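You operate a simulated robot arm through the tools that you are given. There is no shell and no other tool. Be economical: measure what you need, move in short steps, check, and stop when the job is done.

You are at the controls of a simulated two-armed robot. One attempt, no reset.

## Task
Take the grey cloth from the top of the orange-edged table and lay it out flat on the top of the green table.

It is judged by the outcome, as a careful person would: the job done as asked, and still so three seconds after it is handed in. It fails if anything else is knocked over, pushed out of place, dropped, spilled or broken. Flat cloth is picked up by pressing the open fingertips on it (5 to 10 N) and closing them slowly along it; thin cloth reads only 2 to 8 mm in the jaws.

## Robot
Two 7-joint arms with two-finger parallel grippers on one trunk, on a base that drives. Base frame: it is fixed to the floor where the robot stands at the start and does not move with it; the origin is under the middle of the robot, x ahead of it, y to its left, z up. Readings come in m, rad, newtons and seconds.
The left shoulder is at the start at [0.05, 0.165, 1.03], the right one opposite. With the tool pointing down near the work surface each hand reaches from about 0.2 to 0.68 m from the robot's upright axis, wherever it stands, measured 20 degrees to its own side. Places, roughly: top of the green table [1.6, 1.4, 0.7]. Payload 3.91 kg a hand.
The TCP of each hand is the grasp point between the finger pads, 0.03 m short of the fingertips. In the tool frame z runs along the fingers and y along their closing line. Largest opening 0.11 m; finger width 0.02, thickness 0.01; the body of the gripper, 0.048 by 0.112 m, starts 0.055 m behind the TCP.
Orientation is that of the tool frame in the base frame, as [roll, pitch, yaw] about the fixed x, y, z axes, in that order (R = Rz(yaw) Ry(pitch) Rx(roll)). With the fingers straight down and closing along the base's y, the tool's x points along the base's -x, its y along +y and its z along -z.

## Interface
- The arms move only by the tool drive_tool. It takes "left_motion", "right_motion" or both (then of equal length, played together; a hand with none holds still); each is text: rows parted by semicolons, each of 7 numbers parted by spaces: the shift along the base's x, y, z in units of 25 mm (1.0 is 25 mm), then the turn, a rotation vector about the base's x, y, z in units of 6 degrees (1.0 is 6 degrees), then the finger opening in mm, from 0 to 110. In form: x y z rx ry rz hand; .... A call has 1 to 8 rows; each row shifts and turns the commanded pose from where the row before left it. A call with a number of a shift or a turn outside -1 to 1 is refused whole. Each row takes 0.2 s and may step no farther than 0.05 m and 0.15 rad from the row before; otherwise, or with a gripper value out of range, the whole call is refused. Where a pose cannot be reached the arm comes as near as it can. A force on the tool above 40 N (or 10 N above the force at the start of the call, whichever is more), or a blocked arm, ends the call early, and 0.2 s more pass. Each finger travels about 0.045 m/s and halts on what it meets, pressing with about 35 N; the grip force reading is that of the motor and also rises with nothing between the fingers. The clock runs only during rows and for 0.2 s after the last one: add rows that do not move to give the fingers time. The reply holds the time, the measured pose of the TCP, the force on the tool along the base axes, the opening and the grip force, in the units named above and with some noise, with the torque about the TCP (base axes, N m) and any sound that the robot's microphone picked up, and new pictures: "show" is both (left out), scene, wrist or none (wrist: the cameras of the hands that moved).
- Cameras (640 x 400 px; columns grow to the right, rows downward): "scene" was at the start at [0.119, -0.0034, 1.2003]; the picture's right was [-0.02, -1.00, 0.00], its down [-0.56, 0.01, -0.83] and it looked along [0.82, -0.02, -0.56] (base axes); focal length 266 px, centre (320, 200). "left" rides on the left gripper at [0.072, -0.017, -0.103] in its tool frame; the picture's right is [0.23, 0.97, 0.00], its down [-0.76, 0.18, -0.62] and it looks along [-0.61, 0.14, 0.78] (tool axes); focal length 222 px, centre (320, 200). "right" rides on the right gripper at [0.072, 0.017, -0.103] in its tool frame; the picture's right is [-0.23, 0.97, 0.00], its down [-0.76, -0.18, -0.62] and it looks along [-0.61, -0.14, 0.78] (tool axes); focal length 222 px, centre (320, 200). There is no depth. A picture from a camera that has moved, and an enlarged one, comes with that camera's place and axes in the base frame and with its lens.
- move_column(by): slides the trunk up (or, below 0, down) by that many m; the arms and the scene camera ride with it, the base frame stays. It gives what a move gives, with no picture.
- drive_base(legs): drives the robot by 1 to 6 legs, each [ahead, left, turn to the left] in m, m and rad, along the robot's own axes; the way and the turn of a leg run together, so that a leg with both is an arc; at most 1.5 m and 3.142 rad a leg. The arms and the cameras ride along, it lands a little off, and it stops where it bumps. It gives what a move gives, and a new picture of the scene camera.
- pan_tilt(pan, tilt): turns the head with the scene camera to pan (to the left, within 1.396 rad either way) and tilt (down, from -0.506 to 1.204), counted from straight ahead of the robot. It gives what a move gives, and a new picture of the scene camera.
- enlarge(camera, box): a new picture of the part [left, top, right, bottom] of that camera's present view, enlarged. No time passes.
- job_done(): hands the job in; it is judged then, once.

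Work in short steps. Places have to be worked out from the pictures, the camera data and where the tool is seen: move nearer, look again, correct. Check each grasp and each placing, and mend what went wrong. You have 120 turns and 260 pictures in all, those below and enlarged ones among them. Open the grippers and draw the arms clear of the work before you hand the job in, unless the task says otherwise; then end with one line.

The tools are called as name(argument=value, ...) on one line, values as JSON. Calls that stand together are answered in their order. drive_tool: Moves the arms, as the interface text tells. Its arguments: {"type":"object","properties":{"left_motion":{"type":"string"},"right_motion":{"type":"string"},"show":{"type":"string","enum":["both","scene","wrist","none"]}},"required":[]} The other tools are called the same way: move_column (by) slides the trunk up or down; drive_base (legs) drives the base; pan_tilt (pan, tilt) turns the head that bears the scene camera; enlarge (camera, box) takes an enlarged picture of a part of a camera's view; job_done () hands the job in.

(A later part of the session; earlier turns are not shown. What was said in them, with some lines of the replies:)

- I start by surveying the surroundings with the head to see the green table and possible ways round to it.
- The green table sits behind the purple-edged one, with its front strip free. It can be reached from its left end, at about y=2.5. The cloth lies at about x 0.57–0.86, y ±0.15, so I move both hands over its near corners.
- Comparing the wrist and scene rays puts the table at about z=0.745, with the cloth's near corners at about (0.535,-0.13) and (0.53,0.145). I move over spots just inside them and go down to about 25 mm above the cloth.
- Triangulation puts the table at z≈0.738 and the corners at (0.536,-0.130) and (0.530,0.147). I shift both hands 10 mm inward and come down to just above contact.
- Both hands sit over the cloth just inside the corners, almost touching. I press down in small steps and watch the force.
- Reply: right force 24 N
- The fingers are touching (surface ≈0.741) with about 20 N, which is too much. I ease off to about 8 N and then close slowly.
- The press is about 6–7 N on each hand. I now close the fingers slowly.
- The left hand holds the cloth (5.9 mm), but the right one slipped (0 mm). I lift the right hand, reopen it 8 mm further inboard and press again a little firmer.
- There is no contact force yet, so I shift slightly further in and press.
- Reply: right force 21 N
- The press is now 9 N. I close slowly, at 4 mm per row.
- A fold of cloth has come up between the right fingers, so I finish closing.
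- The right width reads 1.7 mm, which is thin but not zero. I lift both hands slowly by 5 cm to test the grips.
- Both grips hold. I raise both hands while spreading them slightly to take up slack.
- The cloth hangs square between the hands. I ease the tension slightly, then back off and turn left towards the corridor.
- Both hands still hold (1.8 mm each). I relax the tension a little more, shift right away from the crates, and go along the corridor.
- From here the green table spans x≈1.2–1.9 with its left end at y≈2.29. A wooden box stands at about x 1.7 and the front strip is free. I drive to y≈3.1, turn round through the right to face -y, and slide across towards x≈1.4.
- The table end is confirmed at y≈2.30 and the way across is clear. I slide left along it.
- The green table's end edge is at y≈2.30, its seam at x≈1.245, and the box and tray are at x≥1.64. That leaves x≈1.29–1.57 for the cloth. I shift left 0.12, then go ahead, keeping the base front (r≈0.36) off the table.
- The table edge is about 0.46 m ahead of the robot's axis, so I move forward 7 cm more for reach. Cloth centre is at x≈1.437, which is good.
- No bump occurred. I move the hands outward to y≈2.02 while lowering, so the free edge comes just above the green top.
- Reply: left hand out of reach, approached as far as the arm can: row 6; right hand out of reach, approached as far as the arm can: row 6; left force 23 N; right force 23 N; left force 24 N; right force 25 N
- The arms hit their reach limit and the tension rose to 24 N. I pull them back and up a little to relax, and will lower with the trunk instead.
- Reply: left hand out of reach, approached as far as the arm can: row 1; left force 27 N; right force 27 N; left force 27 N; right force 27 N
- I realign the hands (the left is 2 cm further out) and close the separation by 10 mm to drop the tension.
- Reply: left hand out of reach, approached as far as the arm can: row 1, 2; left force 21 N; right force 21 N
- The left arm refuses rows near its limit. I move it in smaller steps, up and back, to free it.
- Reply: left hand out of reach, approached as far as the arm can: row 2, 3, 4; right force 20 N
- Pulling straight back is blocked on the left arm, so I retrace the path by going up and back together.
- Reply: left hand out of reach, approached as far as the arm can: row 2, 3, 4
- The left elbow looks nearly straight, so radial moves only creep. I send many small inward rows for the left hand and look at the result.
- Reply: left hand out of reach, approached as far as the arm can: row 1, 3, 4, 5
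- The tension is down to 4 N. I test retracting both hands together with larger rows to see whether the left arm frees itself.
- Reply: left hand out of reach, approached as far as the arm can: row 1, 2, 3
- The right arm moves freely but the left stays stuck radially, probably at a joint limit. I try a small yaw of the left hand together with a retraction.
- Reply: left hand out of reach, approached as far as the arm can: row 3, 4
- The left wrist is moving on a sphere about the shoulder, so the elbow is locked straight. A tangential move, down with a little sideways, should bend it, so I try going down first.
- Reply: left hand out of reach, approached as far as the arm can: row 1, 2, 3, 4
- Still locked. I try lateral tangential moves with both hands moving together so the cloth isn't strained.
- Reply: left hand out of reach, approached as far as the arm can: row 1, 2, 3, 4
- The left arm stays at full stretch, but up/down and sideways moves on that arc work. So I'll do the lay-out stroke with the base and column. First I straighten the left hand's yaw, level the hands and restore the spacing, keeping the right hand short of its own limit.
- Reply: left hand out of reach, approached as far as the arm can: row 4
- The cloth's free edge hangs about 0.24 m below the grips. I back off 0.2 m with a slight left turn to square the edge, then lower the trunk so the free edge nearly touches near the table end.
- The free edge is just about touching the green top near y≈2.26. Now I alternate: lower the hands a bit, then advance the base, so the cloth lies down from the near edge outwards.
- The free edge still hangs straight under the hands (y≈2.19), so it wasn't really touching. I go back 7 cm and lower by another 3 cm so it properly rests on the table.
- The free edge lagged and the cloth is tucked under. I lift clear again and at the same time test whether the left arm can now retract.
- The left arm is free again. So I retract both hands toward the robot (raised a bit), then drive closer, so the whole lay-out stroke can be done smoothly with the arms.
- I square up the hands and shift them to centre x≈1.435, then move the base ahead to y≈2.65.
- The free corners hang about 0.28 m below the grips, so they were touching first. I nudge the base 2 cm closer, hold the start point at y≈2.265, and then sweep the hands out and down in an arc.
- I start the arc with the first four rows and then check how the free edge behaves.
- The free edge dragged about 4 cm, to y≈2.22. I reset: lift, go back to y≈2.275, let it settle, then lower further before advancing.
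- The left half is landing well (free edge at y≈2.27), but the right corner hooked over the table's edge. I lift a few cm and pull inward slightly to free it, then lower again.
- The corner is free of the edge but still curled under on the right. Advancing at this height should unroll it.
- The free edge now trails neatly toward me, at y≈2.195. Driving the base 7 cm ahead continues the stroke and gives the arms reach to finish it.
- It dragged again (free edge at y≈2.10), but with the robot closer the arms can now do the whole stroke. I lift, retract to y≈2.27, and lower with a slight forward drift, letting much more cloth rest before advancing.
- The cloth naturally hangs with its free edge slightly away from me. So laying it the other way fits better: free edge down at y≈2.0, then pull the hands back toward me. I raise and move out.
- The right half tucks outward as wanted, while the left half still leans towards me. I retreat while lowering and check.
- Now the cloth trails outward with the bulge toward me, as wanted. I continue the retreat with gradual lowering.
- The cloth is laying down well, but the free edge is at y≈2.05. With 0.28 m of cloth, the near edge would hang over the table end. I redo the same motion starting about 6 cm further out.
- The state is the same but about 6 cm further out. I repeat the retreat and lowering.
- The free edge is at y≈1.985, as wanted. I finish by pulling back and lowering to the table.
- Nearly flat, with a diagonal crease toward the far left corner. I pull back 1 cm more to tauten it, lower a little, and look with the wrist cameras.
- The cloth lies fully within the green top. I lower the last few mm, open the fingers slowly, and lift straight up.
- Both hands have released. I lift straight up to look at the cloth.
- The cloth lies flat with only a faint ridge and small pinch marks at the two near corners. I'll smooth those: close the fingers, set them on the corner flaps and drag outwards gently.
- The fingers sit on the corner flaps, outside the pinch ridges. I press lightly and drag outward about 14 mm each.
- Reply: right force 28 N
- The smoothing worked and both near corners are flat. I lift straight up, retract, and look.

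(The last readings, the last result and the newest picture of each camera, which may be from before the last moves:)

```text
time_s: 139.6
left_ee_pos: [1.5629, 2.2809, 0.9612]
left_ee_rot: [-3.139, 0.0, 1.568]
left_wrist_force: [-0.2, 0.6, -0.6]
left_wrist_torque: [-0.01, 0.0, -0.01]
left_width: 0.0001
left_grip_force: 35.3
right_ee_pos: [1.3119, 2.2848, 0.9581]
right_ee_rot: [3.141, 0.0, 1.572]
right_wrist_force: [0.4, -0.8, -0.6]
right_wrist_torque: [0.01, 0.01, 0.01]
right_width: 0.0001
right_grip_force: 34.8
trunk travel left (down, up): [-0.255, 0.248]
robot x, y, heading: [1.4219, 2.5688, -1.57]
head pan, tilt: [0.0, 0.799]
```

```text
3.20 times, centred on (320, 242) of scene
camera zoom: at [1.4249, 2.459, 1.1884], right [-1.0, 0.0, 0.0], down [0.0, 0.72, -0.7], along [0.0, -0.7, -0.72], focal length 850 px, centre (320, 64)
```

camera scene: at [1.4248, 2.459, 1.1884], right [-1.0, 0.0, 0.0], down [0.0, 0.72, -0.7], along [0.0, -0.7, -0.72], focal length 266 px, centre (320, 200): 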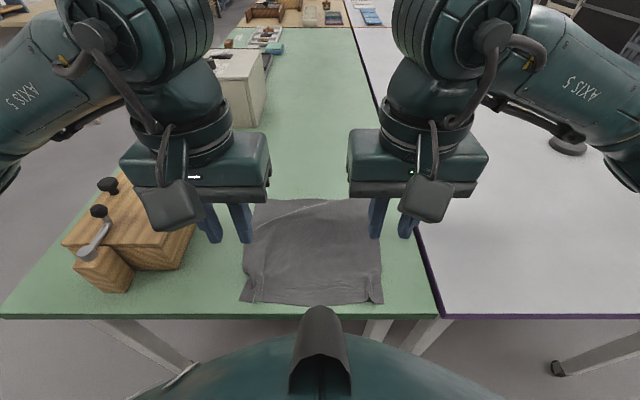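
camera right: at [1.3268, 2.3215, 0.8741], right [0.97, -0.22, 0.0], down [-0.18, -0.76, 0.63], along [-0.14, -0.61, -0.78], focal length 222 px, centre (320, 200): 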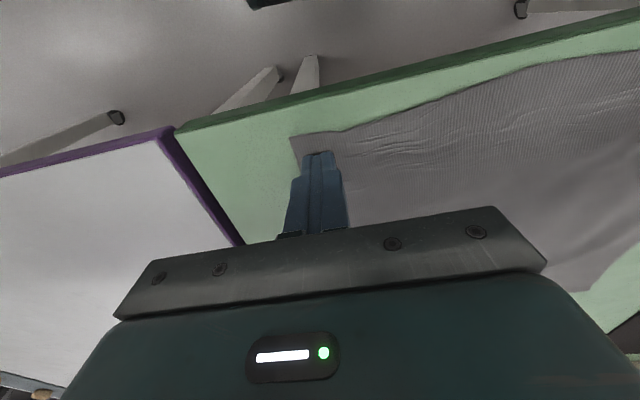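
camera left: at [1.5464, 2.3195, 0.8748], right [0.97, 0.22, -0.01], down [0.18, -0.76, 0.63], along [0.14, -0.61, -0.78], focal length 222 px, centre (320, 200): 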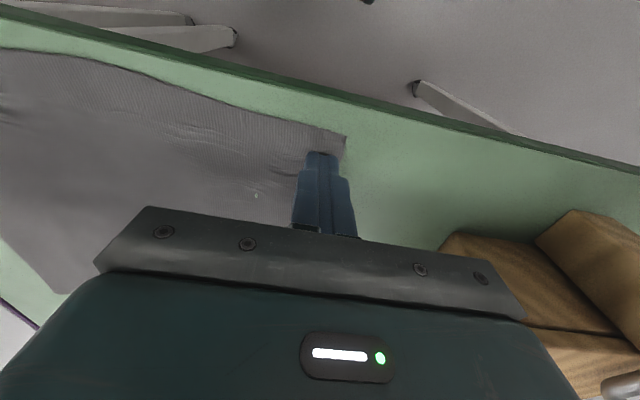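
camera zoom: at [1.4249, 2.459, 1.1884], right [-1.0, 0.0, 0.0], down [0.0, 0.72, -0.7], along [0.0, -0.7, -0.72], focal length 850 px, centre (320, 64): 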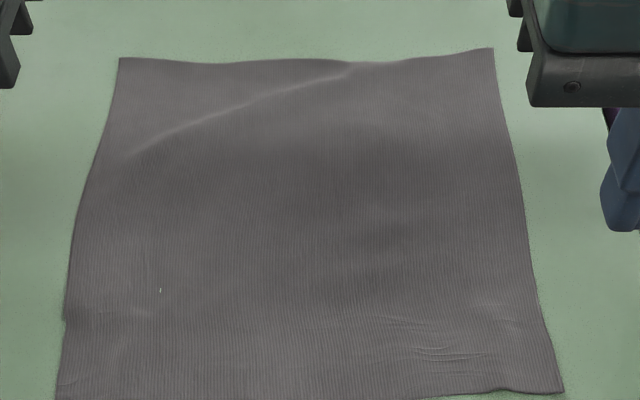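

The cloth is fully spread, about 0.27 × 0.28 m, inside the green top with only a faint ridge. Now I open the grippers and back the robot away.

drive_tool(left_motion="0 0.5 1 0 0 0 60;0 0.5 1 0 0 0 110;0 0 0 0 0 0 110;0 0 0 0 0 0 110", right_motion="0 0.5 1 0 0 0 60;0 0.5 1 0 0 0 110;0 0 0 0 0 0 110;0 0 0 0 0 0 110", show="none")

drive_base(legs=[[-0.4, 0, 0]])

```text
time_s: 140.6
left_ee_pos: [1.5626, 2.3069, 1.0117]
left_ee_rot: [-3.14, 0.0, 1.568]
left_wrist_force: [0.3, 0.2, 0.1]
left_wrist_torque: [0.01, -0.03, -0.03]
left_width: 0.0854
left_grip_force: 0.1
right_ee_pos: [1.3092, 2.3087, 1.0113]
right_ee_rot: [3.139, -0.001, 1.573]
right_wrist_force: [-0.2, -0.3, 0.0]
right_wrist_torque: [-0.01, -0.01, 0.02]
right_width: 0.0855
right_grip_force: 0.0
trunk travel left (down, up): [-0.255, 0.248]
robot x, y, heading: [1.4205, 2.569, -1.565]
head pan, tilt: [0.0, 0.799]
```

```text
time_s: 143.0
left_ee_pos: [1.5616, 2.7011, 1.0113]
left_ee_rot: [-3.141, 0.0, 1.564]
left_wrist_force: [-0.6, 0.3, 0.0]
left_wrist_torque: [0.0, 0.02, 0.03]
left_width: 0.1099
left_grip_force: 0.1
right_ee_pos: [1.3096, 2.7047, 1.0112]
right_ee_rot: [3.139, 0.001, 1.567]
right_wrist_force: [-0.2, -0.1, -0.5]
right_wrist_torque: [0.0, 0.03, 0.01]
right_width: 0.1098
right_grip_force: 0.1
trunk travel left (down, up): [-0.255, 0.248]
robot x, y, heading: [1.4244, 2.9644, -1.573]
head pan, tilt: [0.0, 0.799]
camera scene: at [1.4253, 2.8531, 1.1884], right [-1.0, 0.01, 0.0], down [0.0, 0.72, -0.7], along [0.0, -0.7, -0.72], focal length 266 px, centre (320, 200)
```

scene: 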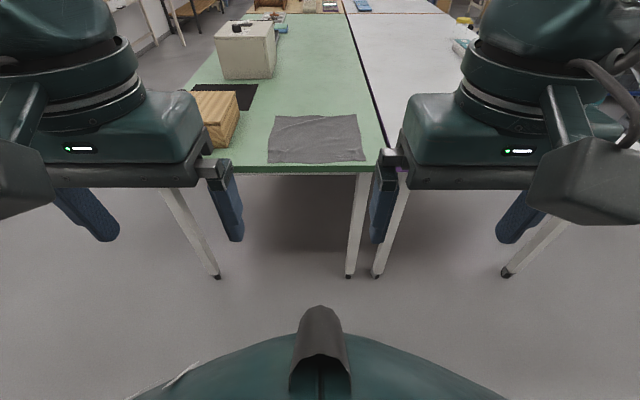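

The cloth lies flat within the green table top, the other objects are where they were, and the arms are clear with the grippers open. I hand in the job.

job_done()

```text
The job is handed in.
```

The grey cloth is laid out flat on the green table, fully inside its edges, with one faint ridge toward its far left corner. I saw nothing else disturbed on the way, and the arms are clear with the grippers open.
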